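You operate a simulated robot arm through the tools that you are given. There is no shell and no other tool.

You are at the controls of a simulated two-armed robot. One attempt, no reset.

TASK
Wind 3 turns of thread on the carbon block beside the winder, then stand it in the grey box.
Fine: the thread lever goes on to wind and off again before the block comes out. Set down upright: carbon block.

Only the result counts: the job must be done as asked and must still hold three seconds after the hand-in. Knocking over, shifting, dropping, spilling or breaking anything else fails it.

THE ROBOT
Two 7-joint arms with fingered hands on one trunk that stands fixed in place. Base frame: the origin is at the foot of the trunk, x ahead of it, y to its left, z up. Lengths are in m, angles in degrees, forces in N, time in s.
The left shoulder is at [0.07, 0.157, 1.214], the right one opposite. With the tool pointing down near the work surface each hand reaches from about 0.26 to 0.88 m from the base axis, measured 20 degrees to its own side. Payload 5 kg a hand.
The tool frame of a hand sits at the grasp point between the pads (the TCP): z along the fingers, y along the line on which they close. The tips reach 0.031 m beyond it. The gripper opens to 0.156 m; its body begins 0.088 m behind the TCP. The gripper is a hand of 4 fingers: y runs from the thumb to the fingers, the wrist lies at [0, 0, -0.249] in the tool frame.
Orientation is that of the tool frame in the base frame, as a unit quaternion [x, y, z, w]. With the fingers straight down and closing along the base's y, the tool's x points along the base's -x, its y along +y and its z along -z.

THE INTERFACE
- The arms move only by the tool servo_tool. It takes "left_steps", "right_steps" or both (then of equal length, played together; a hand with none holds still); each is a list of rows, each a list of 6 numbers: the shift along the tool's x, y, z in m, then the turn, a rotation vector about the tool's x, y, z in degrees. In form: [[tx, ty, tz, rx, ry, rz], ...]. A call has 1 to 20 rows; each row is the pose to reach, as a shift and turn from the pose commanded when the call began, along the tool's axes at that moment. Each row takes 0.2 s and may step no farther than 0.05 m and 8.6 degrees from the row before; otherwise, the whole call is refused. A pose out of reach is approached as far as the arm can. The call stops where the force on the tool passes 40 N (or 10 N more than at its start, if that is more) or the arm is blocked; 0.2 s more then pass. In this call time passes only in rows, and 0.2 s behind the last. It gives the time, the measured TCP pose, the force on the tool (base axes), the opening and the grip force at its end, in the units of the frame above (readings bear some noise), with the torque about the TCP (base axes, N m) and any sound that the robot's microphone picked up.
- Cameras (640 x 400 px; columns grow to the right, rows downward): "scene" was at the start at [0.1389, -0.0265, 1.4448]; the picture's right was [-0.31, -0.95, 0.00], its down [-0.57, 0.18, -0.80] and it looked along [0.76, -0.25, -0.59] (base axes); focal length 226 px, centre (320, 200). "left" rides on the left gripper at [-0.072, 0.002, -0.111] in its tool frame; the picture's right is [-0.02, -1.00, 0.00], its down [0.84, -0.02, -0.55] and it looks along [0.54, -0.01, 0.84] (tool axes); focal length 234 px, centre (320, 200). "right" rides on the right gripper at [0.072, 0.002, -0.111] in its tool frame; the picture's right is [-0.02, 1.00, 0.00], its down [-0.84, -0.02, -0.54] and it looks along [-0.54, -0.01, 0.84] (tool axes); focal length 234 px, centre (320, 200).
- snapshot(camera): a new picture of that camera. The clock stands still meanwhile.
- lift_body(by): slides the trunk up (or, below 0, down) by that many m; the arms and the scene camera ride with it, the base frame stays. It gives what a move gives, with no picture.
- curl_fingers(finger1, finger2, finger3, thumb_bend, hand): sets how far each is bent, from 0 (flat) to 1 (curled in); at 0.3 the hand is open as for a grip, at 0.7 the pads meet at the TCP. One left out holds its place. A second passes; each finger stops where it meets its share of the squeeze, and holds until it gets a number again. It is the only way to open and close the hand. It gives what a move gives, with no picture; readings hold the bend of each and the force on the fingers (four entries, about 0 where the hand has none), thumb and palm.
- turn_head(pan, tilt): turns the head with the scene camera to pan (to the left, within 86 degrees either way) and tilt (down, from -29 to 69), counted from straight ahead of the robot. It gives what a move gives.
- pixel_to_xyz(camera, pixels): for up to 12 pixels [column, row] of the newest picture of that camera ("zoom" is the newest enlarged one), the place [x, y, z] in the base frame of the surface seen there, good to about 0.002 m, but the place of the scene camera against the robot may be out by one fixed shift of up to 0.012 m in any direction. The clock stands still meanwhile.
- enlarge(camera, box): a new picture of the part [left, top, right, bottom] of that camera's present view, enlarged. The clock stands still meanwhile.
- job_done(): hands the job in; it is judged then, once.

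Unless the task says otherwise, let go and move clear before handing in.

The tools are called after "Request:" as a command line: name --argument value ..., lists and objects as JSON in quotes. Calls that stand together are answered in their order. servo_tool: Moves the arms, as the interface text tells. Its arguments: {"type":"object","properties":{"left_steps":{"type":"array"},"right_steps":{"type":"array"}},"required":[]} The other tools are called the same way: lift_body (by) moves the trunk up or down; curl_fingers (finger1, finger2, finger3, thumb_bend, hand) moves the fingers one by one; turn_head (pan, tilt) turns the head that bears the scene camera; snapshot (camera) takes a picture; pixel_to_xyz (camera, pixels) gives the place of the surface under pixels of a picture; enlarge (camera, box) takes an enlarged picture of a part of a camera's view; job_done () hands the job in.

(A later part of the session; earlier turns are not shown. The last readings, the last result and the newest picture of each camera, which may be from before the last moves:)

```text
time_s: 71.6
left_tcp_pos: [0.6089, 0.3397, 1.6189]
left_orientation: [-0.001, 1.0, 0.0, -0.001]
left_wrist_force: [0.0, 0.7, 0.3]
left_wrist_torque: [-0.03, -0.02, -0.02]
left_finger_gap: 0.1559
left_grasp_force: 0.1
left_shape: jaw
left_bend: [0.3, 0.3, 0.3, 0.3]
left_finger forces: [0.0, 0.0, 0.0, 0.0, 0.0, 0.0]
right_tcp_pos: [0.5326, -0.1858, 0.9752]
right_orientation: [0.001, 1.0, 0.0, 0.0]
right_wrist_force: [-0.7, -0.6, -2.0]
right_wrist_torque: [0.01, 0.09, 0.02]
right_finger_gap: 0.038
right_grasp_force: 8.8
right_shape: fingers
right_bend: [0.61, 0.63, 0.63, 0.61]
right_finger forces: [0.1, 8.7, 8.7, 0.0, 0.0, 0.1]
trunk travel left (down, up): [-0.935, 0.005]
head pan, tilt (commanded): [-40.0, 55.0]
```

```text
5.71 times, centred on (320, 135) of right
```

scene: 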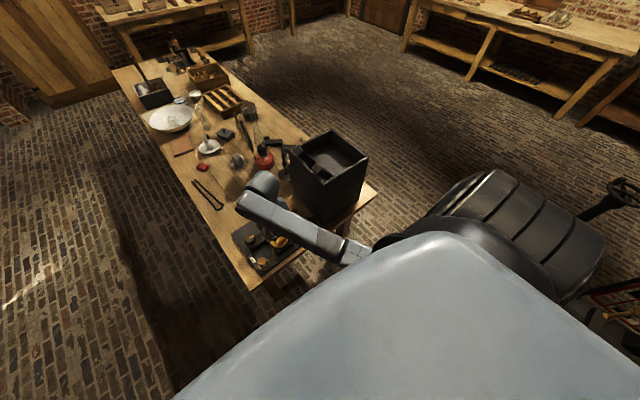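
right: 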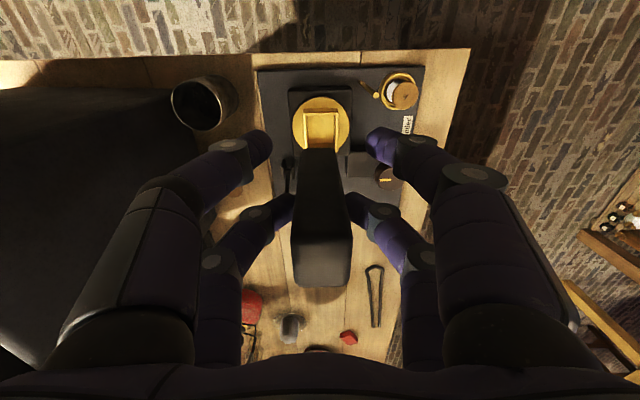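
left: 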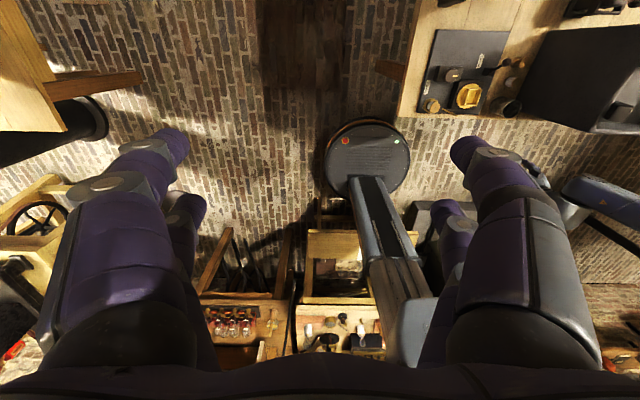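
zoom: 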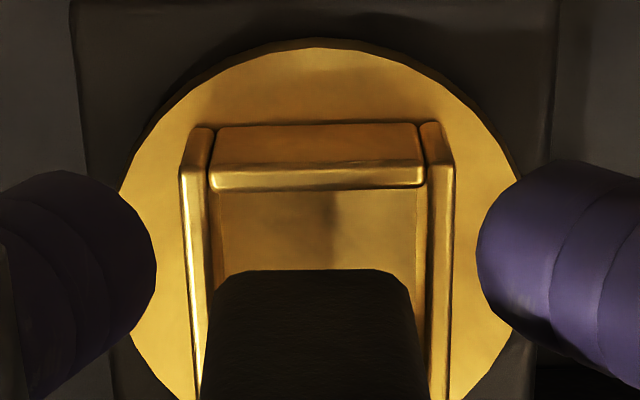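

The block's near face (x≈0.534) sits about 6 mm past the near wall's inner edge, so it's roughly 3 mm too far forward and 1 mm to the right. I'll shift by (-0.003,+0.001) and re-check.

Request:
servo_tool --right_steps '[[0.0015, 0.0005, 0, 0, 0, 0], [0.003, 0.001, 0, 0, 0, 0], [0.003, 0.001, 0.008, 0, 0, 0], [0.003, 0.001, 0.01, 0, 0, 0]]'

Request:
enlarge --camera "right" --box '[280, 100, 360, 170]'

Request:
pixel_to_xyz --camera "zoom" --pixels '[[315, 300], [250, 300], [380, 300], [315, 350], [195, 200], [440, 200], [315, 175], [315, 185], [230, 330], [405, 330], [190, 250], [446, 250]]'

```text
time_s: 72.6
left_tcp_pos: [0.6077, 0.3389, 1.6181]
left_orientation: [0.0, 1.0, 0.0, 0.0]
left_wrist_force: [-0.2, 0.7, -0.1]
left_wrist_torque: [0.02, -0.02, 0.02]
left_finger_gap: 0.156
left_grasp_force: 0.2
left_shape: jaw
left_bend: [0.3, 0.3, 0.3, 0.3]
left_finger forces: [0.1, 0.0, 0.0, 0.0, 0.0, 0.1]
right_tcp_pos: [0.5274, -0.1833, 0.9647]
right_orientation: [0.0, 1.0, 0.002, 0.0]
right_wrist_force: [-0.4, -0.3, -3.6]
right_wrist_torque: [0.0, 0.03, -0.01]
right_finger_gap: 0.0382
right_grasp_force: 9.0
right_shape: fingers
right_bend: [0.61, 0.63, 0.63, 0.61]
right_finger forces: [0.0, 8.8, 8.7, 0.0, 0.0, 0.0]
trunk travel left (down, up): [-0.935, 0.005]
head pan, tilt (commanded): [-40.0, 55.0]
```

```text
5.71 times, centred on (320, 135) of right
```

zoom: 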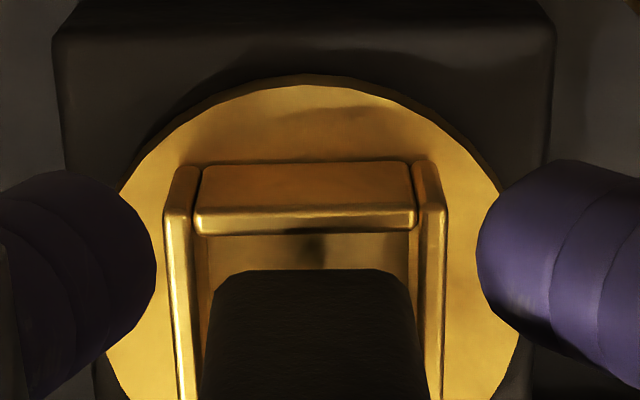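

```text
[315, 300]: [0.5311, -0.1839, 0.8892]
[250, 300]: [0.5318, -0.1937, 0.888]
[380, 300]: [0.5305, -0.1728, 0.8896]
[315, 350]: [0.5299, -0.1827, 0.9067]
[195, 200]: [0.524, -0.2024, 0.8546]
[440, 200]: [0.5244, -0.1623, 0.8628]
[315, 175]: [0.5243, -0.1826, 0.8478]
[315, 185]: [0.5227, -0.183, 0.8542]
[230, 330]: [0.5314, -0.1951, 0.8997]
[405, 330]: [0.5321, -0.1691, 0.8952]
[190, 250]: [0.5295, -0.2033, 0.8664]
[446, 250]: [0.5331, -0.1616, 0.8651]
```

The block is centred within about 1 mm over the holder now. I'll lower it 2 cm into the walls and check forces.

Request:
servo_tool --right_steps '[[0, 0, 0.006, 0, 0, 0], [0, 0, 0.012, 0, 0, 0], [0, 0, 0.017, 0, 0, 0], [0, 0, 0.021, 0, 0, 0], [0, 0, 0.021, 0, 0, 0]]'

Request:
enlarge --camera "right" --box '[260, 90, 380, 190]'

```text
time_s: 73.8
left_tcp_pos: [0.608, 0.3391, 1.6183]
left_orientation: [-0.001, 1.0, 0.0, 0.001]
left_wrist_force: [-0.4, 1.1, -1.1]
left_wrist_torque: [0.02, 0.01, -0.04]
left_finger_gap: 0.1558
left_grasp_force: 0.0
left_shape: jaw
left_bend: [0.3, 0.3, 0.3, 0.3]
left_finger forces: [0.0, 0.1, 0.0, 0.0, 0.1, 0.0]
right_tcp_pos: [0.5281, -0.1823, 0.9434]
right_orientation: [0.0, 1.0, 0.002, 0.0]
right_wrist_force: [-0.4, 0.2, -2.5]
right_wrist_torque: [0.01, 0.05, -0.03]
right_finger_gap: 0.0383
right_grasp_force: 8.7
right_shape: fingers
right_bend: [0.61, 0.63, 0.63, 0.61]
right_finger forces: [0.1, 8.8, 8.7, 0.0, 0.0, 0.0]
trunk travel left (down, up): [-0.935, 0.005]
head pan, tilt (commanded): [-40.0, 55.0]
```

```text
4.00 times, centred on (320, 140) of right
```

zoom: 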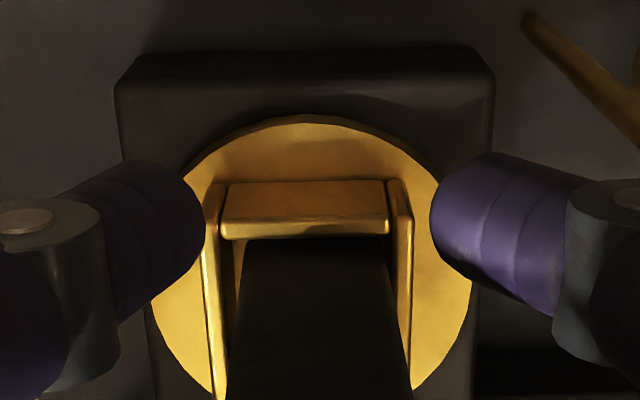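

The block is inside the walls with no contact force (only its 2.3 N weight). I'll lower it to the floor of the holder in small steps.

Request:
servo_tool --right_steps '[[0, 0, 0.004, 0, 0, 0], [0, 0, 0.008, 0, 0, 0], [0, 0, 0.011, 0, 0, 0], [0, 0, 0.013, 0, 0, 0]]'

```text
time_s: 74.8
left_tcp_pos: [0.6066, 0.3402, 1.6217]
left_orientation: [-0.001, 1.0, 0.0, 0.001]
left_wrist_force: [-0.7, 0.0, -0.4]
left_wrist_torque: [0.01, 0.02, 0.0]
left_finger_gap: 0.1561
left_grasp_force: 0.1
left_shape: jaw
left_bend: [0.3, 0.3, 0.3, 0.3]
left_finger forces: [0.1, 0.0, 0.0, 0.0, 0.1, 0.0]
right_tcp_pos: [0.5268, -0.1827, 0.9329]
right_orientation: [-0.001, 1.0, 0.001, 0.003]
right_wrist_force: [-2.3, -1.2, 14.2]
right_wrist_torque: [-0.07, -0.27, -0.05]
right_finger_gap: 0.0383
right_grasp_force: 12.5
right_shape: fingers
right_bend: [0.61, 0.63, 0.62, 0.61]
right_finger forces: [0.0, 11.6, 12.6, 0.0, 0.0, 0.1]
trunk travel left (down, up): [-0.935, 0.005]
head pan, tilt (commanded): [-40.0, 55.0]
```

It's on the holder floor (14 N upward). I'll back off 2–3 mm to unload, then open fingers 2 and 3.

Request:
servo_tool --right_steps '[[0, 0, -0.002, 0, 0, 0], [0, 0, -0.003, 0, 0, 0]]'

Request:
curl_fingers --hand "right" --finger2 0.58 --finger3 0.58

Request:
snapshot --camera "right"

```text
time_s: 75.4
left_tcp_pos: [0.6082, 0.3398, 1.6182]
left_orientation: [0.0, 1.0, 0.0, 0.0]
left_wrist_force: [-0.1, -0.3, -0.3]
left_wrist_torque: [-0.01, -0.02, 0.0]
left_finger_gap: 0.1559
left_grasp_force: 0.1
left_shape: jaw
left_bend: [0.3, 0.3, 0.3, 0.3]
left_finger forces: [0.1, 0.0, 0.0, 0.1, 0.0, 0.1]
right_tcp_pos: [0.5271, -0.1824, 0.9339]
right_orientation: [0.0, 1.0, 0.0, 0.0]
right_wrist_force: [2.1, 0.0, 5.7]
right_wrist_torque: [0.0, -0.15, 0.0]
right_finger_gap: 0.0384
right_grasp_force: 10.9
right_shape: fingers
right_bend: [0.61, 0.63, 0.62, 0.61]
right_finger forces: [0.0, 10.7, 11.3, 0.1, 0.0, 0.0]
trunk travel left (down, up): [-0.935, 0.005]
head pan, tilt (commanded): [-40.0, 55.0]
```

```text
time_s: 76.4
left_tcp_pos: [0.6075, 0.3389, 1.6192]
left_orientation: [-0.001, 1.0, 0.0, 0.0]
left_wrist_force: [-0.1, -0.3, 0.3]
left_wrist_torque: [-0.03, 0.0, 0.0]
left_finger_gap: 0.1559
left_grasp_force: 0.1
left_shape: jaw
left_bend: [0.3, 0.3, 0.3, 0.3]
left_finger forces: [0.1, 0.0, 0.0, 0.0, 0.0, 0.0]
right_tcp_pos: [0.5278, -0.1831, 0.9346]
right_orientation: [0.0, 1.0, 0.001, 0.001]
right_wrist_force: [-0.5, -0.7, -0.4]
right_wrist_torque: [0.0, -0.02, 0.01]
right_finger_gap: 0.038
right_grasp_force: 0.0
right_shape: fingers
right_bend: [0.61, 0.57, 0.57, 0.61]
right_finger forces: [0.1, 0.1, 0.0, 0.1, 0.1, 0.0]
trunk travel left (down, up): [-0.935, 0.005]
head pan, tilt (commanded): [-40.0, 55.0]
```

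```text
taken
```

right: 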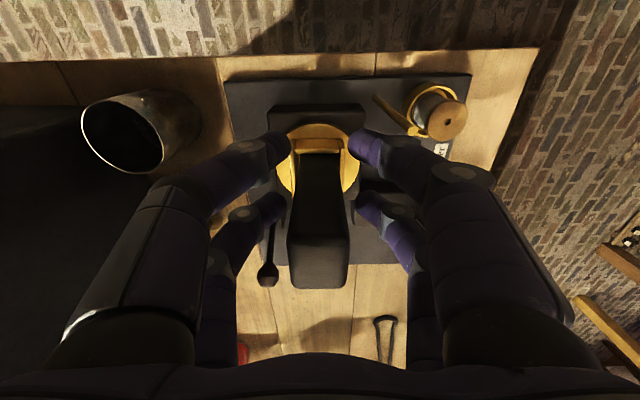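

Released: the block stands in the holder. I'll lift the hand straight up clear of it.

Request:
servo_tool --right_steps '[[0, 0, -0.01, 0, 0, 0], [0, 0, -0.03, 0, 0, 0], [0, 0, -0.065, 0, 0, 0], [0, 0, -0.1, 0, 0, 0], [0.03, 0, -0.12, 0, 0, 0], [0.06, 0, -0.13, 0, 0, 0]]'

Request:
snapshot --camera "right"

Request:
turn_head --pan -18 --tilt 50

Request:
snapshot --camera "scene"

```text
time_s: 77.8
left_tcp_pos: [0.605, 0.3384, 1.6201]
left_orientation: [-0.001, 1.0, 0.001, 0.001]
left_wrist_force: [-0.6, -0.3, -0.4]
left_wrist_torque: [0.02, -0.03, 0.0]
left_finger_gap: 0.156
left_grasp_force: 0.0
left_shape: jaw
left_bend: [0.3, 0.3, 0.3, 0.3]
left_finger forces: [0.1, 0.0, 0.0, 0.0, 0.1, 0.1]
right_tcp_pos: [0.4667, -0.1837, 1.0646]
right_orientation: [0.0, 1.0, 0.002, 0.0]
right_wrist_force: [-0.6, -0.1, 0.7]
right_wrist_torque: [0.02, -0.01, 0.0]
right_finger_gap: 0.0381
right_grasp_force: 0.0
right_shape: fingers
right_bend: [0.61, 0.57, 0.57, 0.61]
right_finger forces: [0.1, 0.0, 0.0, 0.0, 0.1, 0.1]
trunk travel left (down, up): [-0.935, 0.005]
head pan, tilt (commanded): [-40.0, 55.0]
```

```text
taken
```

right: 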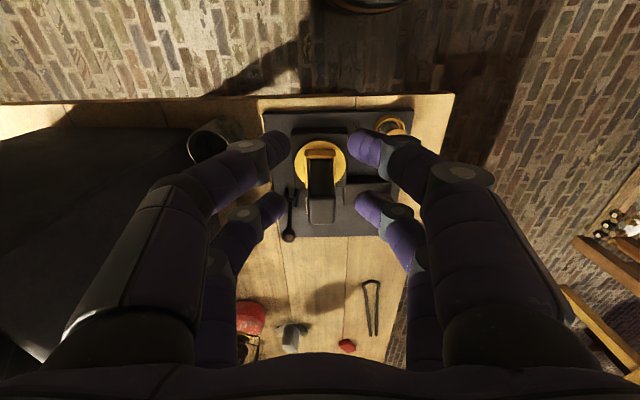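

```text
time_s: 78.7
left_tcp_pos: [0.6082, 0.3391, 1.6194]
left_orientation: [-0.001, 1.0, 0.0, 0.0]
left_wrist_force: [0.4, -0.5, 0.1]
left_wrist_torque: [0.0, 0.04, -0.01]
left_finger_gap: 0.1557
left_grasp_force: 0.0
left_shape: jaw
left_bend: [0.3, 0.3, 0.3, 0.3]
left_finger forces: [0.0, 0.1, 0.0, 0.1, 0.0, 0.0]
right_tcp_pos: [0.4695, -0.1832, 1.0647]
right_orientation: [0.0, 1.0, 0.002, 0.0]
right_wrist_force: [0.4, -0.3, -1.2]
right_wrist_torque: [-0.04, 0.01, 0.03]
right_finger_gap: 0.0383
right_grasp_force: 0.0
right_shape: fingers
right_bend: [0.61, 0.57, 0.57, 0.61]
right_finger forces: [0.0, 0.0, 0.1, 0.0, 0.0, 0.0]
trunk travel left (down, up): [-0.935, 0.005]
head pan, tilt (commanded): [-18.0, 50.0]
```

```text
taken
```

scene: 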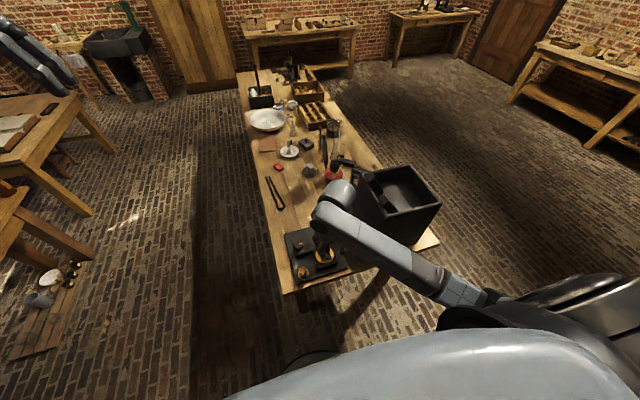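

The block stands in the holder. Next is the Thread lever; I'll zoom in to measure its knob, stick and pivot.

Request:
enlarge --camera "right" --box '[255, 170, 335, 250]'

Request:
pixel_to_xyz --camera "zoom" --pixels '[[266, 325], [285, 250], [290, 210], [278, 290], [280, 275], [292, 140], [315, 140], [290, 180], [296, 160], [265, 310], [270, 340], [285, 230]]'

Request:
enlarge --camera "scene" --box '[280, 215, 360, 300]'

```text
5.00 times, centred on (295, 210) of right
```

zoom: 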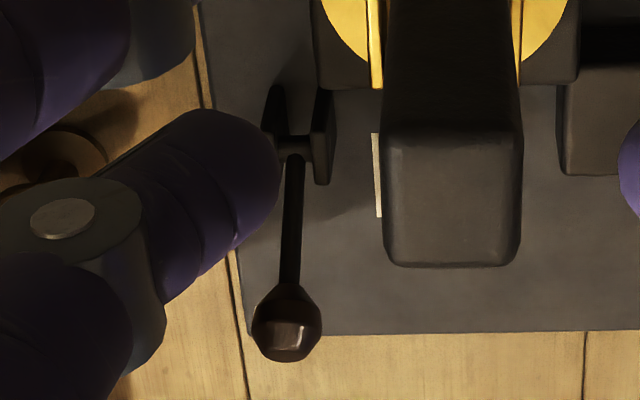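

```text
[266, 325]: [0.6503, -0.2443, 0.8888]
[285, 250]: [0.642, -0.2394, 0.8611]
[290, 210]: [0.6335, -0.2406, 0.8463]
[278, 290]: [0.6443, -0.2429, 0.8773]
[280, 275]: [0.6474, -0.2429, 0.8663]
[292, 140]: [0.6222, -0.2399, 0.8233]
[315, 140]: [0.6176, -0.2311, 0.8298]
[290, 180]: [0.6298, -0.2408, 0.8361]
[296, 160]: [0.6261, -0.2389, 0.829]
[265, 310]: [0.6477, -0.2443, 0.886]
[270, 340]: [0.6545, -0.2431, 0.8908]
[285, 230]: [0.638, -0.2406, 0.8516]
```

```text
4.71 times, centred on (320, 258) of scene
```

zoom: 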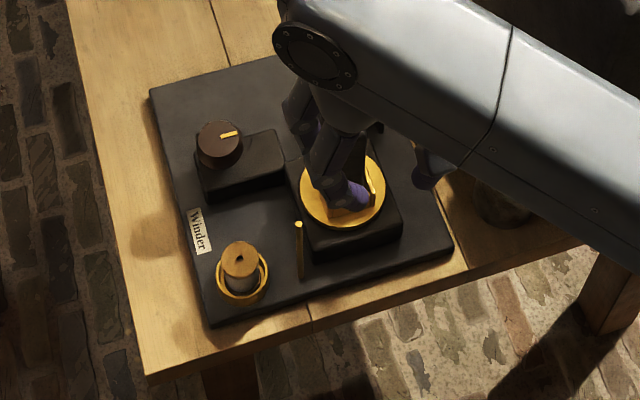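

The lever's stick runs from (0.622,-0.240,0.823) up to a knob at about (0.655,-0.241,0.889), leaning 25° forward. I'll check the forearm position relative to the box before moving the hand over to the lever.

Request:
pixel_to_xyz --camera "scene" --pixels '[[340, 195], [370, 240], [400, 260], [430, 275], [460, 290], [480, 300], [395, 245], [360, 225], [330, 215], [440, 265], [370, 180], [385, 240]]'

```text
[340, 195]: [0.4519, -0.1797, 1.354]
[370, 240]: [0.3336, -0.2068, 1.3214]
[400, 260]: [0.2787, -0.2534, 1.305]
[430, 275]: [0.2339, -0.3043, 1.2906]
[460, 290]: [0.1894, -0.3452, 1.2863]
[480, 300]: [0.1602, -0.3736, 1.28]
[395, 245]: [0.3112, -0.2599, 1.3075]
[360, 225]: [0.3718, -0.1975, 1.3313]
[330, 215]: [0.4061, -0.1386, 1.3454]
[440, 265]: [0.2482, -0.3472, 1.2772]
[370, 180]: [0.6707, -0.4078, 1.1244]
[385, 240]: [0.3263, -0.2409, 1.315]
```

The forearm stays well inside of the box corner. I'll open the fingers and move above the lever.

Request:
curl_fingers --hand "right" --finger1 0.48 --finger2 0.48 --finger3 0.48 --thumb_bend 0.48

Request:
servo_tool --right_steps '[[-0.035, -0.015, 0, 0, 0, 0], [-0.07, -0.03, 0, 0, 0, 0], [-0.105, -0.04, 0, 0, 0, 0], [-0.14, -0.05, 0, 0, 0, 0], [-0.165, -0.0573, 0.02, 0, 0, 0], [-0.1765, -0.0573, 0.04, 0, 0, 0], [-0.1765, -0.0573, 0.04, 0, 0, 0]]'

Request:
snapshot --camera "right"

Request:
snapshot --camera "scene"

```text
time_s: 79.7
left_tcp_pos: [0.608, 0.3394, 1.62]
left_orientation: [-0.001, 1.0, 0.0, 0.0]
left_wrist_force: [0.5, 0.4, 0.1]
left_wrist_torque: [0.02, 0.0, 0.03]
left_finger_gap: 0.156
left_grasp_force: 0.2
left_shape: jaw
left_bend: [0.3, 0.3, 0.3, 0.3]
left_finger forces: [0.0, 0.1, 0.0, 0.1, 0.1, 0.0]
right_tcp_pos: [0.4679, -0.1836, 1.0645]
right_orientation: [0.0, 1.0, 0.002, 0.001]
right_wrist_force: [0.3, 0.0, -0.7]
right_wrist_torque: [0.02, 0.01, 0.01]
right_finger_gap: 0.0882
right_grasp_force: 0.0
right_shape: fingers
right_bend: [0.48, 0.48, 0.48, 0.48]
right_finger forces: [0.0, 0.0, 0.0, 0.0, 0.0, 0.1]
trunk travel left (down, up): [-0.935, 0.005]
head pan, tilt (commanded): [-18.0, 50.0]
```

```text
time_s: 81.3
left_tcp_pos: [0.6077, 0.3398, 1.6196]
left_orientation: [-0.001, 1.0, 0.0, 0.0]
left_wrist_force: [-0.2, -0.2, 0.2]
left_wrist_torque: [-0.03, -0.03, -0.01]
left_finger_gap: 0.1561
left_grasp_force: 0.1
left_shape: jaw
left_bend: [0.3, 0.3, 0.3, 0.3]
left_finger forces: [0.0, 0.1, 0.0, 0.0, 0.1, 0.1]
right_tcp_pos: [0.6435, -0.2405, 1.0241]
right_orientation: [-0.001, 1.0, 0.001, 0.001]
right_wrist_force: [-0.2, -0.4, 0.0]
right_wrist_torque: [-0.05, 0.01, -0.03]
right_finger_gap: 0.0884
right_grasp_force: 0.1
right_shape: fingers
right_bend: [0.48, 0.48, 0.48, 0.48]
right_finger forces: [0.0, 0.1, 0.1, 0.0, 0.0, 0.1]
trunk travel left (down, up): [-0.935, 0.005]
head pan, tilt (commanded): [-18.0, 50.0]
```

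```text
taken
```

right: 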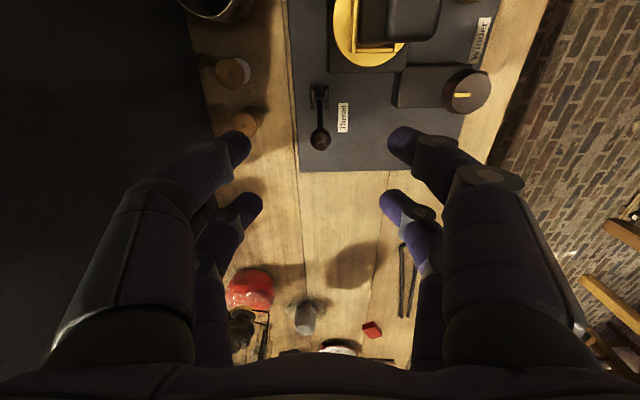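

```text
taken
```

scene: 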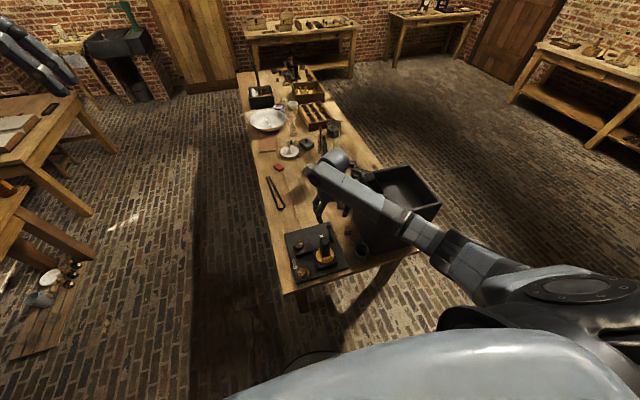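

The hand is above the lever with its knob centred at (320,140). I'll descend with the fingers open around the lever.

Request:
servo_tool --right_steps '[[-0.003, -0.0005, 0.035, 0, 0, 0], [-0.003, -0.0005, 0.07, 0, 0, 0], [-0.003, -0.0005, 0.1, 0, 0, 0], [-0.003, -0.0005, 0.12, 0, 0, 0], [-0.003, -0.0005, 0.131, 0, 0, 0]]'

Request:
snapshot --camera "right"

Request:
enlarge --camera "scene" --box '[270, 140, 410, 300]'

```text
time_s: 82.5
left_tcp_pos: [0.6079, 0.3393, 1.6187]
left_orientation: [-0.001, 1.0, 0.001, 0.0]
left_wrist_force: [0.2, 0.3, 0.4]
left_wrist_torque: [0.0, -0.02, 0.01]
left_finger_gap: 0.1557
left_grasp_force: 0.1
left_shape: jaw
left_bend: [0.3, 0.3, 0.3, 0.3]
left_finger forces: [0.0, 0.1, 0.0, 0.0, 0.0, 0.0]
right_tcp_pos: [0.6465, -0.2395, 0.8922]
right_orientation: [0.0, 1.0, 0.001, 0.0]
right_wrist_force: [-0.7, 0.4, -0.6]
right_wrist_torque: [0.01, 0.01, 0.01]
right_finger_gap: 0.0883
right_grasp_force: 0.2
right_shape: fingers
right_bend: [0.48, 0.48, 0.48, 0.48]
right_finger forces: [0.1, 0.1, 0.0, 0.1, 0.1, 0.1]
trunk travel left (down, up): [-0.935, 0.005]
head pan, tilt (commanded): [-18.0, 50.0]
```

```text
taken
```

right: 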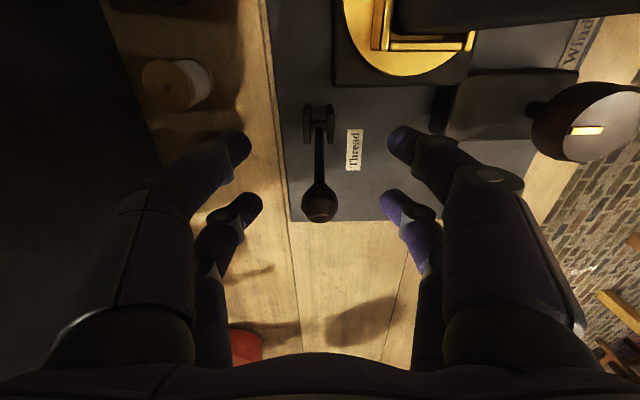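

```text
2.50 times, centred on (340, 220) of scene
```

zoom: 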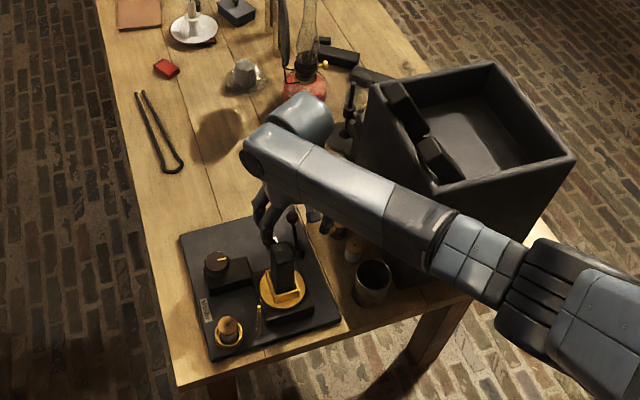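

If I pulled with the far pair, finger 1 would run into the block at the end of travel. I'll go up, move forward past the lever, make a closed fist and push the lever back with the near pair instead, so the hand stays at x>0.59.

Request:
servo_tool --right_steps '[[0, 0, -0.035, 0, 0, 0], [0, 0, -0.07, 0, 0, 0], [-0.02, 0, -0.1, 0, 0, 0], [-0.0505, 0, -0.1, 0, 0, 0], [-0.0505, 0, -0.1, 0, 0, 0]]'

Request:
curl_fingers --hand "right" --finger1 0.7 --finger2 0.7 --finger3 0.7 --thumb_bend 0.7

Request:
snapshot --camera "right"

```text
time_s: 83.7
left_tcp_pos: [0.6071, 0.3383, 1.6193]
left_orientation: [-0.001, 1.0, 0.0, 0.0]
left_wrist_force: [-0.2, 0.2, -0.2]
left_wrist_torque: [0.01, -0.02, 0.01]
left_finger_gap: 0.1557
left_grasp_force: 0.0
left_shape: jaw
left_bend: [0.3, 0.3, 0.3, 0.3]
left_finger forces: [0.1, 0.0, 0.0, 0.0, 0.1, 0.1]
right_tcp_pos: [0.6964, -0.2386, 0.9931]
right_orientation: [0.0, 1.0, 0.001, -0.001]
right_wrist_force: [-0.3, -0.3, 0.0]
right_wrist_torque: [0.0, -0.02, -0.02]
right_finger_gap: 0.0882
right_grasp_force: 0.0
right_shape: fingers
right_bend: [0.48, 0.48, 0.48, 0.48]
right_finger forces: [0.1, 0.0, 0.0, 0.1, 0.0, 0.0]
trunk travel left (down, up): [-0.935, 0.005]
head pan, tilt (commanded): [-18.0, 50.0]
```

```text
time_s: 84.7
left_tcp_pos: [0.6079, 0.3392, 1.6187]
left_orientation: [-0.001, 1.0, 0.0, 0.0]
left_wrist_force: [0.0, -0.2, 0.2]
left_wrist_torque: [0.01, 0.0, 0.0]
left_finger_gap: 0.1559
left_grasp_force: 0.0
left_shape: jaw
left_bend: [0.3, 0.3, 0.3, 0.3]
left_finger forces: [0.1, 0.0, 0.0, 0.1, 0.0, 0.0]
right_tcp_pos: [0.6971, -0.2394, 0.9928]
right_orientation: [0.0, 1.0, 0.001, 0.001]
right_wrist_force: [0.0, 0.2, -0.1]
right_wrist_torque: [0.02, 0.01, -0.01]
right_finger_gap: 0.0048
right_grasp_force: 0.0
right_shape: fingers
right_bend: [0.7, 0.7, 0.7, 0.7]
right_finger forces: [0.0, 0.1, 0.0, 0.0, 0.0, 0.0]
trunk travel left (down, up): [-0.935, 0.005]
head pan, tilt (commanded): [-18.0, 50.0]
```

```text
taken
```

right: 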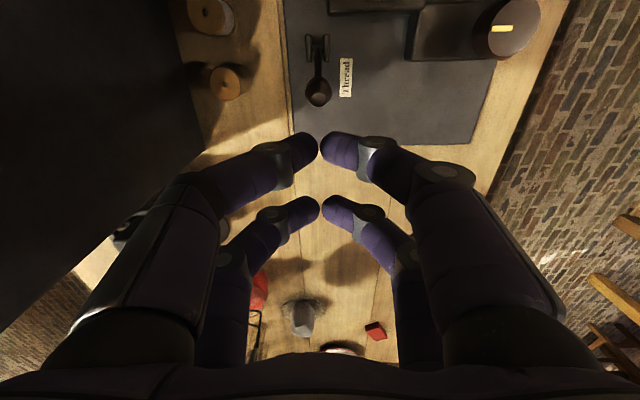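

The fist is closed with the near pair's tips at (320,150), just beyond the lever knob at (318,92). I'll descend behind the knob with a few millimetres of clearance.

Request:
servo_tool --right_steps '[[-0.005, -0.001, 0.03, 0, 0, 0], [-0.005, -0.001, 0.06, 0, 0, 0], [-0.005, -0.001, 0.08, 0, 0, 0], [-0.005, -0.001, 0.091, 0, 0, 0], [-0.005, -0.001, 0.091, 0, 0, 0]]'

Request:
snapshot --camera "right"

```text
time_s: 85.9
left_tcp_pos: [0.609, 0.3394, 1.6174]
left_orientation: [-0.001, 1.0, 0.0, 0.0]
left_wrist_force: [-0.2, 0.3, 0.2]
left_wrist_torque: [0.01, -0.01, -0.01]
left_finger_gap: 0.1558
left_grasp_force: 0.1
left_shape: jaw
left_bend: [0.3, 0.3, 0.3, 0.3]
left_finger forces: [0.0, 0.1, 0.0, 0.1, 0.0, 0.1]
right_tcp_pos: [0.7018, -0.242, 0.9018]
right_orientation: [0.0, 1.0, 0.001, 0.0]
right_wrist_force: [0.1, 1.5, -0.6]
right_wrist_torque: [0.04, 0.0, -0.02]
right_finger_gap: 0.0048
right_grasp_force: 0.1
right_shape: fingers
right_bend: [0.7, 0.7, 0.7, 0.7]
right_finger forces: [0.0, 0.1, 0.0, 0.0, 0.1, 0.0]
trunk travel left (down, up): [-0.935, 0.005]
head pan, tilt (commanded): [-18.0, 50.0]
```

```text
taken
```

right: 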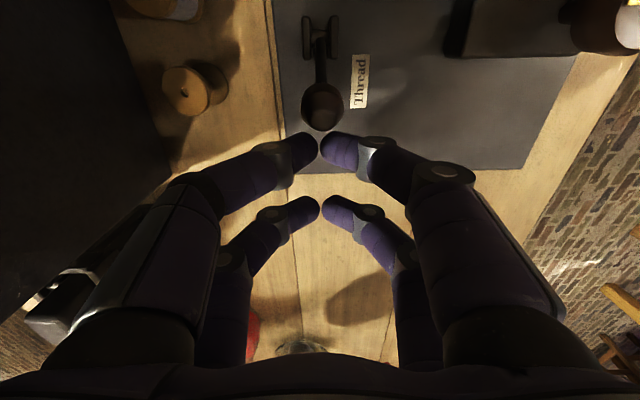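

The knob at (322,105) is directly in front of the closed tips. I'll pull the lever toward the robot in small steps.

Request:
servo_tool --right_steps '[[0.01, 0, 0, 0, 0, 0], [0.02, 0, 0, 0, 0, 0], [0.03, 0, 0, 0, 0, 0], [0.04, 0, 0, 0, 0, 0]]'

Request:
snapshot --camera "right"

```text
time_s: 86.9
left_tcp_pos: [0.6073, 0.3391, 1.6186]
left_orientation: [-0.001, 1.0, 0.0, 0.0]
left_wrist_force: [-0.6, -0.1, -0.6]
left_wrist_torque: [0.0, 0.02, 0.01]
left_finger_gap: 0.1557
left_grasp_force: 0.0
left_shape: jaw
left_bend: [0.3, 0.3, 0.3, 0.3]
left_finger forces: [0.0, 0.1, 0.1, 0.0, 0.0, 0.0]
right_tcp_pos: [0.6614, -0.2409, 0.9031]
right_orientation: [0.0, 1.0, 0.001, 0.001]
right_wrist_force: [0.5, 0.6, -0.2]
right_wrist_torque: [-0.02, 0.0, 0.03]
right_finger_gap: 0.0045
right_grasp_force: 0.0
right_shape: fingers
right_bend: [0.7, 0.7, 0.7, 0.7]
right_finger forces: [0.3, 0.0, 0.0, 0.1, 0.0, 0.0]
trunk travel left (down, up): [-0.935, 0.005]
head pan, tilt (commanded): [-18.0, 50.0]
```

```text
taken
```

right: 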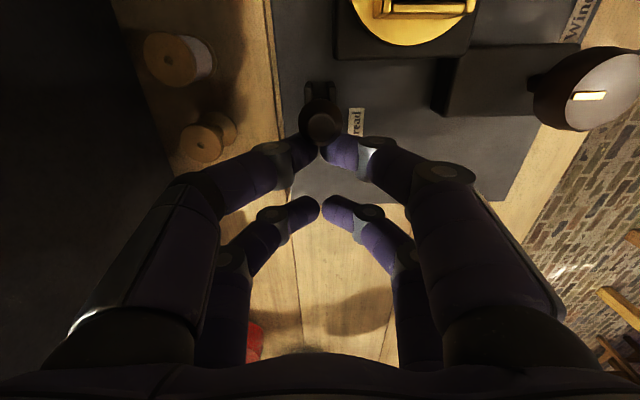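

The lever has come to about vertical with little force. I'll keep pulling another 3 cm.

Request:
servo_tool --right_steps '[[0.008, 0, 0, 0, 0, 0], [0.016, 0, 0, 0, 0, 0], [0.024, 0, 0, 0, 0, 0], [0.03, 0, 0, 0, 0, 0]]'

Request:
snapshot --camera "right"

Request:
enlarge --camera "scene" --box '[270, 160, 390, 300]'

```text
time_s: 87.9
left_tcp_pos: [0.6105, 0.3391, 1.6169]
left_orientation: [-0.001, 1.0, 0.0, 0.0]
left_wrist_force: [0.5, 0.2, 0.4]
left_wrist_torque: [0.01, 0.02, -0.01]
left_finger_gap: 0.1558
left_grasp_force: 0.1
left_shape: jaw
left_bend: [0.3, 0.3, 0.3, 0.3]
left_finger forces: [0.0, 0.1, 0.0, 0.0, 0.0, 0.0]
right_tcp_pos: [0.6372, -0.2415, 0.9031]
right_orientation: [0.0, 1.0, 0.001, 0.002]
right_wrist_force: [12.0, 1.0, 2.1]
right_wrist_torque: [0.03, -0.15, -0.06]
right_finger_gap: 0.0053
right_grasp_force: 5.4
right_shape: fingers
right_bend: [0.7, 0.7, 0.7, 0.7]
right_finger forces: [8.4, 0.0, 0.1, 0.1, 1.9, 0.0]
trunk travel left (down, up): [-0.935, 0.005]
head pan, tilt (commanded): [-18.0, 50.0]
```

```text
taken
```

right: 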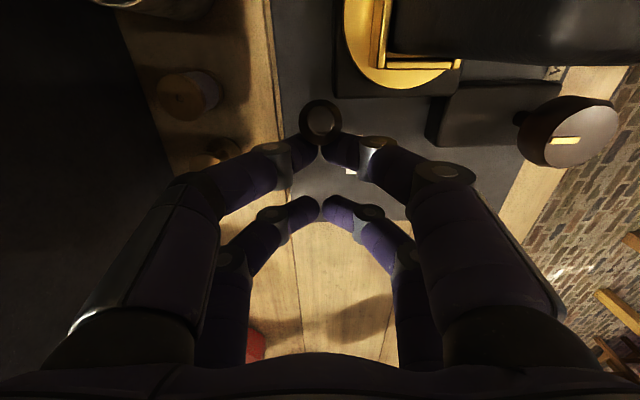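

```text
2.86 times, centred on (330, 230) of scene
```

zoom: 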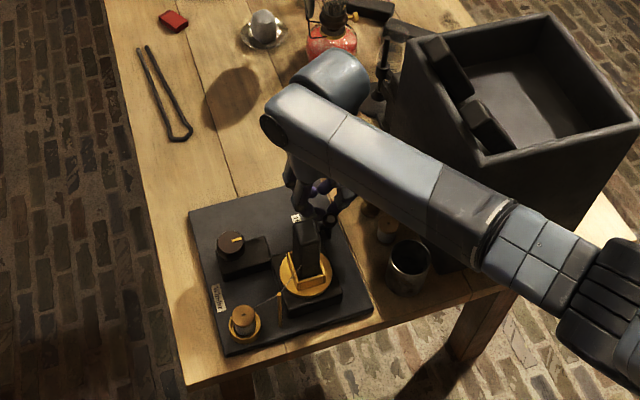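

There's 12 N of resistance, so the lever has reached its end stop, and a thread now seems to run from the spool toward the rod. I'll back off and lift clear to verify.

Request:
servo_tool --right_steps '[[-0.01, 0, 0, 0, 0, 0], [-0.025, 0, 0, 0, 0, 0], [-0.03, 0, -0.03, 0, 0, 0], [-0.03, 0, -0.065, 0, 0, 0], [-0.03, 0, -0.1, 0, 0, 0]]'

Request:
snapshot --camera "right"

Request:
enlarge --camera "scene" --box '[280, 215, 360, 300]'

```text
time_s: 89.1
left_tcp_pos: [0.6066, 0.34, 1.6185]
left_orientation: [0.0, 1.0, 0.0, 0.0]
left_wrist_force: [-0.7, 0.5, -1.1]
left_wrist_torque: [-0.01, 0.01, 0.0]
left_finger_gap: 0.1559
left_grasp_force: 0.0
left_shape: jaw
left_bend: [0.3, 0.3, 0.3, 0.3]
left_finger forces: [0.0, 0.1, 0.0, 0.0, 0.0, 0.1]
right_tcp_pos: [0.6631, -0.2426, 1.0029]
right_orientation: [0.0, 1.0, 0.002, 0.0]
right_wrist_force: [-0.3, -0.2, -0.9]
right_wrist_torque: [0.06, 0.0, -0.03]
right_finger_gap: 0.0045
right_grasp_force: 0.1
right_shape: fingers
right_bend: [0.7, 0.7, 0.7, 0.7]
right_finger forces: [0.0, 0.0, 0.1, 0.1, 0.0, 0.0]
trunk travel left (down, up): [-0.935, 0.005]
head pan, tilt (commanded): [-18.0, 50.0]
```

```text
taken
```

right: 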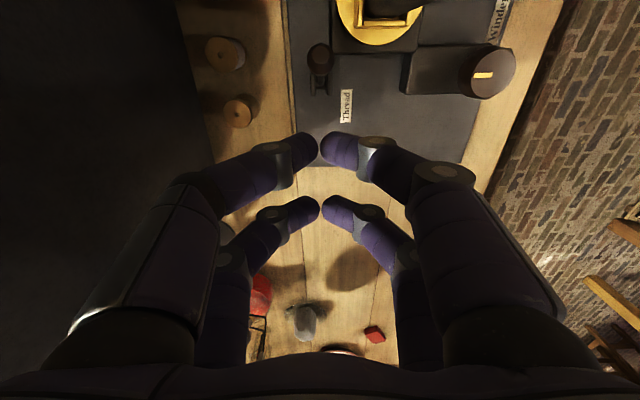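

```text
4.71 times, centred on (320, 258) of scene
```

zoom: 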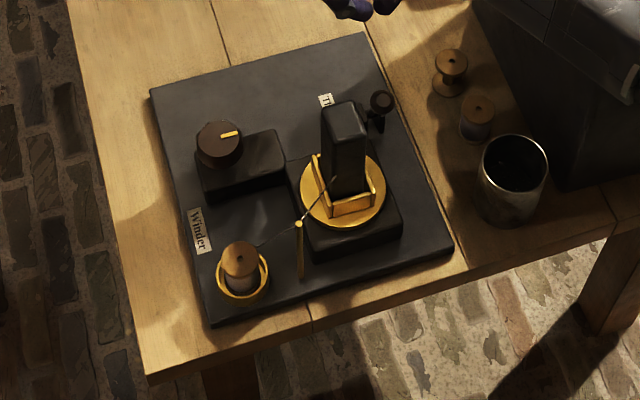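

The lever now leans toward the robot and a thread runs from the spool over the rod to the block, so it is ON. Before gripping the dial I'll measure how far my knuckles spread, since the block stands close to the dial.

Request:
pixel_to_xyz --camera "right" --pixels '[[305, 148], [270, 165], [220, 185], [190, 200], [150, 230], [110, 300], [375, 160], [430, 175], [470, 190], [500, 240], [540, 300], [60, 350]]'

Request:
enlarge --camera "right" --box '[390, 20, 530, 110]'

Request:
pixel_to_xyz --camera "zoom" --pixels '[[440, 215], [440, 250], [380, 250], [500, 250], [450, 180], [450, 300], [470, 150], [360, 200], [120, 300], [300, 200], [330, 300], [400, 120]]'

```text
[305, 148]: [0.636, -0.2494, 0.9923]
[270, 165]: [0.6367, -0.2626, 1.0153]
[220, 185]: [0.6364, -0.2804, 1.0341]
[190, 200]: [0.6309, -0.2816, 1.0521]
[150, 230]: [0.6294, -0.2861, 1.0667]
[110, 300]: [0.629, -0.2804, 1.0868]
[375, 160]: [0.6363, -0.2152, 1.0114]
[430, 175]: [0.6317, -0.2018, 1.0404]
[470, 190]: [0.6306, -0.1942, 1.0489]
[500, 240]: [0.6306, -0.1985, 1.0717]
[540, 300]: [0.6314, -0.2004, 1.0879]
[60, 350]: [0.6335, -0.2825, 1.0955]
```

```text
4.44 times, centred on (460, 65) of right
```

zoom: 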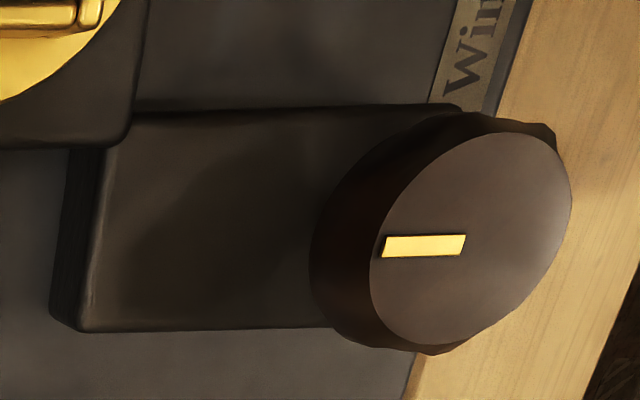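

```text
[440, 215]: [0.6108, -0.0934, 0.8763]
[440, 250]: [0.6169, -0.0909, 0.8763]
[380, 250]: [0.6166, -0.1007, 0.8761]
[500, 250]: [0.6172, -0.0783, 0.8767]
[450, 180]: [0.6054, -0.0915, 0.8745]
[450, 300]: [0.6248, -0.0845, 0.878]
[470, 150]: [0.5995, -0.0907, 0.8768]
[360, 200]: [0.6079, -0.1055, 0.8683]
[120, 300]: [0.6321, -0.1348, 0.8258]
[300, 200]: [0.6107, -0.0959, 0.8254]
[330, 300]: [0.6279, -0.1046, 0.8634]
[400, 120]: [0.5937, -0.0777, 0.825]
```

My knuckles spread only about ±0.055 m in the fist, so the hand can turn around the dial (0.097 m from the block's nearest corner). The dial centre is (0.6155,-0.0855), top 0.877. I'll move above it with fingers half open.

Request:
servo_tool --right_steps '[[0.0, 0.03, -0.02, 0, 0, 0], [0.01, 0.07, -0.02, 0, 0, 0], [0.025, 0.11, -0.02, 0, 0, 0], [0.04, 0.145, -0.02, 0, 0, 0], [0.0476, 0.157, -0.02, 0, 0, 0], [0.0476, 0.157, -0.02, 0, 0, 0]]'

Request:
curl_fingers --hand "right" --finger1 0.52 --finger2 0.52 --finger3 0.52 --thumb_bend 0.52

Request:
snapshot --camera "right"

```text
time_s: 90.5
left_tcp_pos: [0.6075, 0.3387, 1.6184]
left_orientation: [-0.001, 1.0, 0.0, 0.0]
left_wrist_force: [-0.3, -0.8, 0.8]
left_wrist_torque: [-0.02, 0.0, -0.04]
left_finger_gap: 0.1559
left_grasp_force: 0.0
left_shape: jaw
left_bend: [0.3, 0.3, 0.3, 0.3]
left_finger forces: [0.0, 0.0, 0.0, 0.0, 0.0, 0.1]
right_tcp_pos: [0.6158, -0.0854, 1.0224]
right_orientation: [0.0, 1.0, 0.001, 0.0]
right_wrist_force: [-1.7, 0.2, -0.6]
right_wrist_torque: [0.0, 0.01, 0.0]
right_finger_gap: 0.0046
right_grasp_force: 0.1
right_shape: fingers
right_bend: [0.7, 0.7, 0.7, 0.7]
right_finger forces: [0.0, 0.1, 0.0, 0.1, 0.1, 0.1]
trunk travel left (down, up): [-0.935, 0.005]
head pan, tilt (commanded): [-18.0, 50.0]
```

```text
time_s: 91.5
left_tcp_pos: [0.6082, 0.3394, 1.6193]
left_orientation: [-0.001, 1.0, 0.0, 0.0]
left_wrist_force: [0.4, 0.0, 0.2]
left_wrist_torque: [0.0, 0.03, -0.01]
left_finger_gap: 0.156
left_grasp_force: 0.1
left_shape: jaw
left_bend: [0.3, 0.3, 0.3, 0.3]
left_finger forces: [0.0, 0.0, 0.1, 0.0, 0.0, 0.1]
right_tcp_pos: [0.6171, -0.0844, 1.0235]
right_orientation: [0.0, 1.0, 0.0, 0.0]
right_wrist_force: [0.0, -0.2, 0.0]
right_wrist_torque: [0.02, -0.05, 0.02]
right_finger_gap: 0.0722
right_grasp_force: 0.1
right_shape: fingers
right_bend: [0.52, 0.52, 0.52, 0.52]
right_finger forces: [0.0, 0.0, 0.0, 0.0, 0.0, 0.1]
trunk travel left (down, up): [-0.935, 0.005]
head pan, tilt (commanded): [-18.0, 50.0]
```

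```text
taken
```

right: 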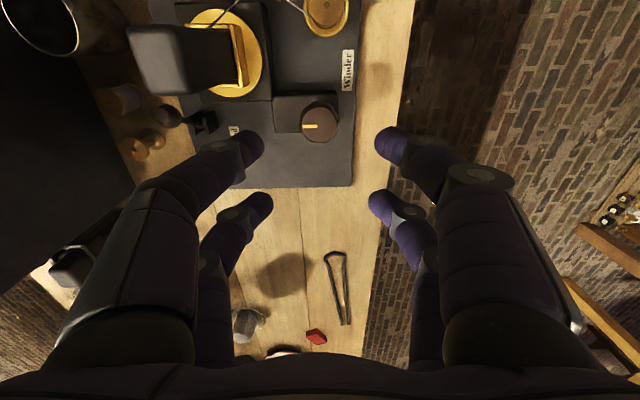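

The dial is centred under the hand at (320,122). I'll descend so that the digits surround the dial.

Request:
servo_tool --right_steps '[[0.001, -0.0005, 0.04, 0, 0, 0], [0.001, -0.0005, 0.08, 0, 0, 0], [0.001, -0.0005, 0.115, 0, 0, 0], [0.001, -0.0005, 0.135, 0, 0, 0], [0.001, -0.0005, 0.143, 0, 0, 0]]'

Request:
snapshot --camera "right"

Request:
enlarge --camera "scene" --box '[270, 180, 390, 300]'

```text
time_s: 92.7
left_tcp_pos: [0.6081, 0.3392, 1.6188]
left_orientation: [-0.002, 1.0, 0.0, 0.0]
left_wrist_force: [0.7, 0.0, 0.3]
left_wrist_torque: [-0.01, 0.0, -0.01]
left_finger_gap: 0.1555
left_grasp_force: 0.0
left_shape: jaw
left_bend: [0.3, 0.3, 0.3, 0.3]
left_finger forces: [0.0, 0.0, 0.1, 0.0, 0.1, 0.0]
right_tcp_pos: [0.6156, -0.0833, 0.8784]
right_orientation: [0.0, 1.0, 0.001, 0.001]
right_wrist_force: [0.5, -0.1, 0.6]
right_wrist_torque: [-0.01, -0.02, 0.0]
right_finger_gap: 0.0726
right_grasp_force: 0.0
right_shape: fingers
right_bend: [0.52, 0.52, 0.52, 0.52]
right_finger forces: [0.1, 0.1, 0.1, 0.0, 0.1, 0.1]
trunk travel left (down, up): [-0.935, 0.005]
head pan, tilt (commanded): [-18.0, 50.0]
```

```text
taken
```

right: 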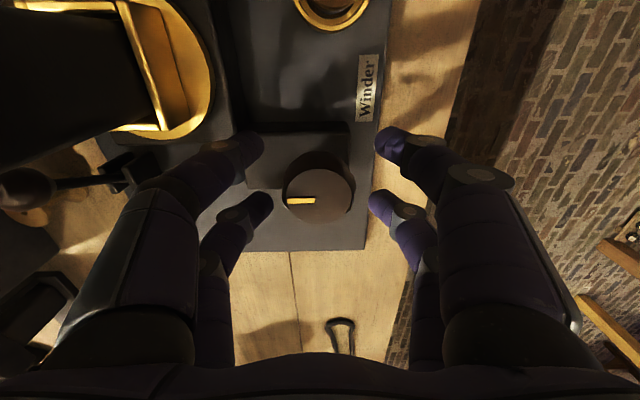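

```text
3.33 times, centred on (330, 240) of scene
```

zoom: 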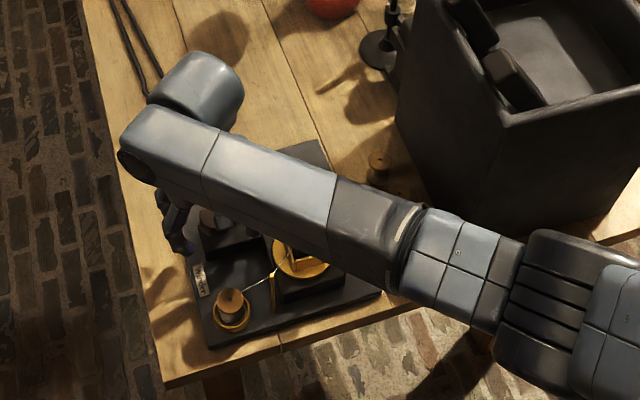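

The dial sits centred between the four digits. I'll close onto it gently.

Request:
curl_fingers --hand "right" --finger1 0.64 --finger2 0.64 --finger3 0.64 --thumb_bend 0.64

Request:
snapshot --camera "right"

```text
time_s: 93.7
left_tcp_pos: [0.6073, 0.3387, 1.6191]
left_orientation: [-0.001, 1.0, 0.0, 0.001]
left_wrist_force: [0.5, 0.3, 0.3]
left_wrist_torque: [-0.01, -0.03, -0.02]
left_finger_gap: 0.1555
left_grasp_force: 0.2
left_shape: jaw
left_bend: [0.3, 0.3, 0.3, 0.3]
left_finger forces: [0.1, 0.0, 0.0, 0.0, 0.0, 0.1]
right_tcp_pos: [0.6143, -0.0846, 0.8793]
right_orientation: [0.0, 1.0, 0.001, 0.001]
right_wrist_force: [-0.2, -0.8, -1.0]
right_wrist_torque: [-0.03, -0.05, 0.03]
right_finger_gap: 0.0272
right_grasp_force: 0.2
right_shape: fingers
right_bend: [0.64, 0.64, 0.63, 0.64]
right_finger forces: [0.1, 0.3, 0.6, 0.0, 0.2, 0.1]
trunk travel left (down, up): [-0.935, 0.005]
head pan, tilt (commanded): [-18.0, 50.0]
```

```text
taken
```

right: 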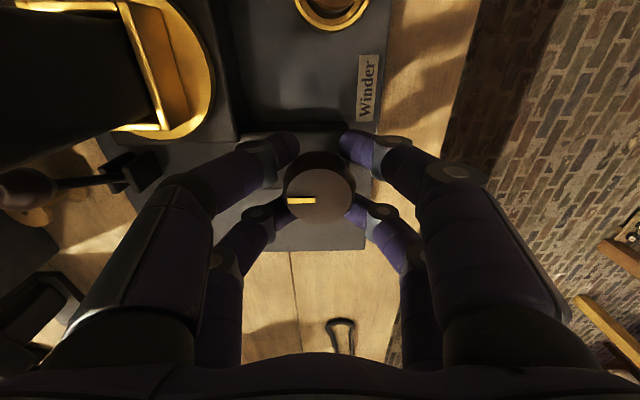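

The digits just touch the dial at bend 0.64. I'll tighten to get a firmer hold.

Request:
curl_fingers --hand "right" --finger1 0.69 --finger2 0.69 --finger3 0.69 --thumb_bend 0.69

Request:
snapshot --camera "right"

```text
time_s: 94.7
left_tcp_pos: [0.6086, 0.3396, 1.6198]
left_orientation: [-0.001, 1.0, 0.0, 0.0]
left_wrist_force: [0.3, 0.3, -0.3]
left_wrist_torque: [-0.05, 0.01, -0.02]
left_finger_gap: 0.1558
left_grasp_force: 0.0
left_shape: jaw
left_bend: [0.3, 0.3, 0.3, 0.3]
left_finger forces: [0.0, 0.0, 0.1, 0.0, 0.1, 0.1]
right_tcp_pos: [0.6144, -0.0846, 0.8777]
right_orientation: [0.0, 1.0, 0.0, 0.0]
right_wrist_force: [-0.2, -2.0, -2.6]
right_wrist_torque: [-0.02, 0.02, -0.01]
right_finger_gap: 0.0206
right_grasp_force: 7.1
right_shape: fingers
right_bend: [0.66, 0.65, 0.64, 0.67]
right_finger forces: [3.0, 3.8, 3.7, 0.0, 4.2, 0.0]
trunk travel left (down, up): [-0.935, 0.005]
head pan, tilt (commanded): [-18.0, 50.0]
```

```text
taken
```

right: 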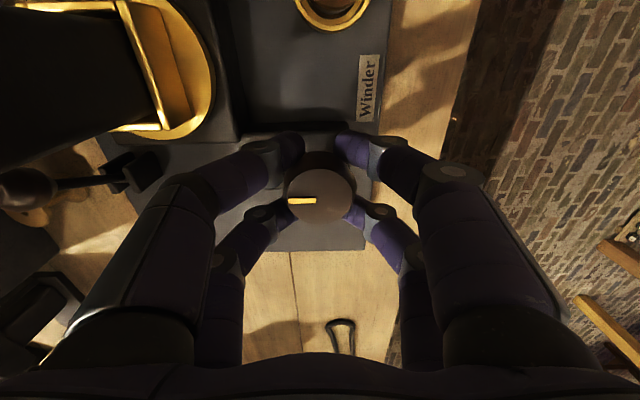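

The hold is firm (3–4 N per digit). I'll turn the dial a small amount clockwise (seen from above) and watch the torque and the turntable.

Request:
servo_tool --right_steps '[[0, 0, 0, 0, 0, 5], [0, 0, 0, 0, 0, 10], [0, 0, 0, 0, 0, 15]]'

Request:
snapshot --camera "right"

Request:
enlarge --camera "scene" --box '[300, 240, 370, 300]'

```text
time_s: 95.5
left_tcp_pos: [0.6077, 0.3395, 1.6184]
left_orientation: [-0.001, 1.0, 0.0, 0.001]
left_wrist_force: [-0.2, 0.4, 0.8]
left_wrist_torque: [-0.01, -0.02, 0.01]
left_finger_gap: 0.156
left_grasp_force: 0.1
left_shape: jaw
left_bend: [0.3, 0.3, 0.3, 0.3]
left_finger forces: [0.0, 0.1, 0.1, 0.0, 0.1, 0.0]
right_tcp_pos: [0.6148, -0.085, 0.8781]
right_orientation: [0.132, 0.991, 0.001, 0.0]
right_wrist_force: [-0.2, -1.1, -4.9]
right_wrist_torque: [-0.04, 0.04, 0.0]
right_finger_gap: 0.0204
right_grasp_force: 7.6
right_shape: fingers
right_bend: [0.66, 0.65, 0.64, 0.67]
right_finger forces: [3.2, 3.8, 3.8, 0.0, 4.4, 0.0]
trunk travel left (down, up): [-0.935, 0.005]
head pan, tilt (commanded): [-18.0, 50.0]
```

```text
taken
```

right: 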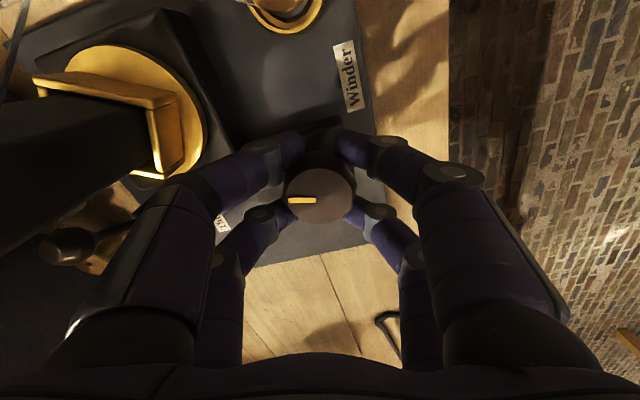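

```text
6.67 times, centred on (335, 270) of scene
```

zoom: 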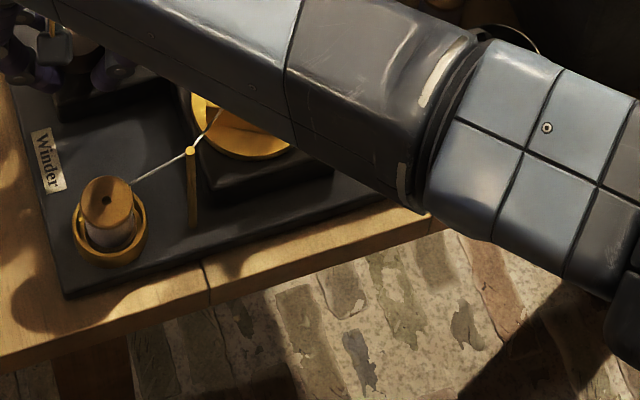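

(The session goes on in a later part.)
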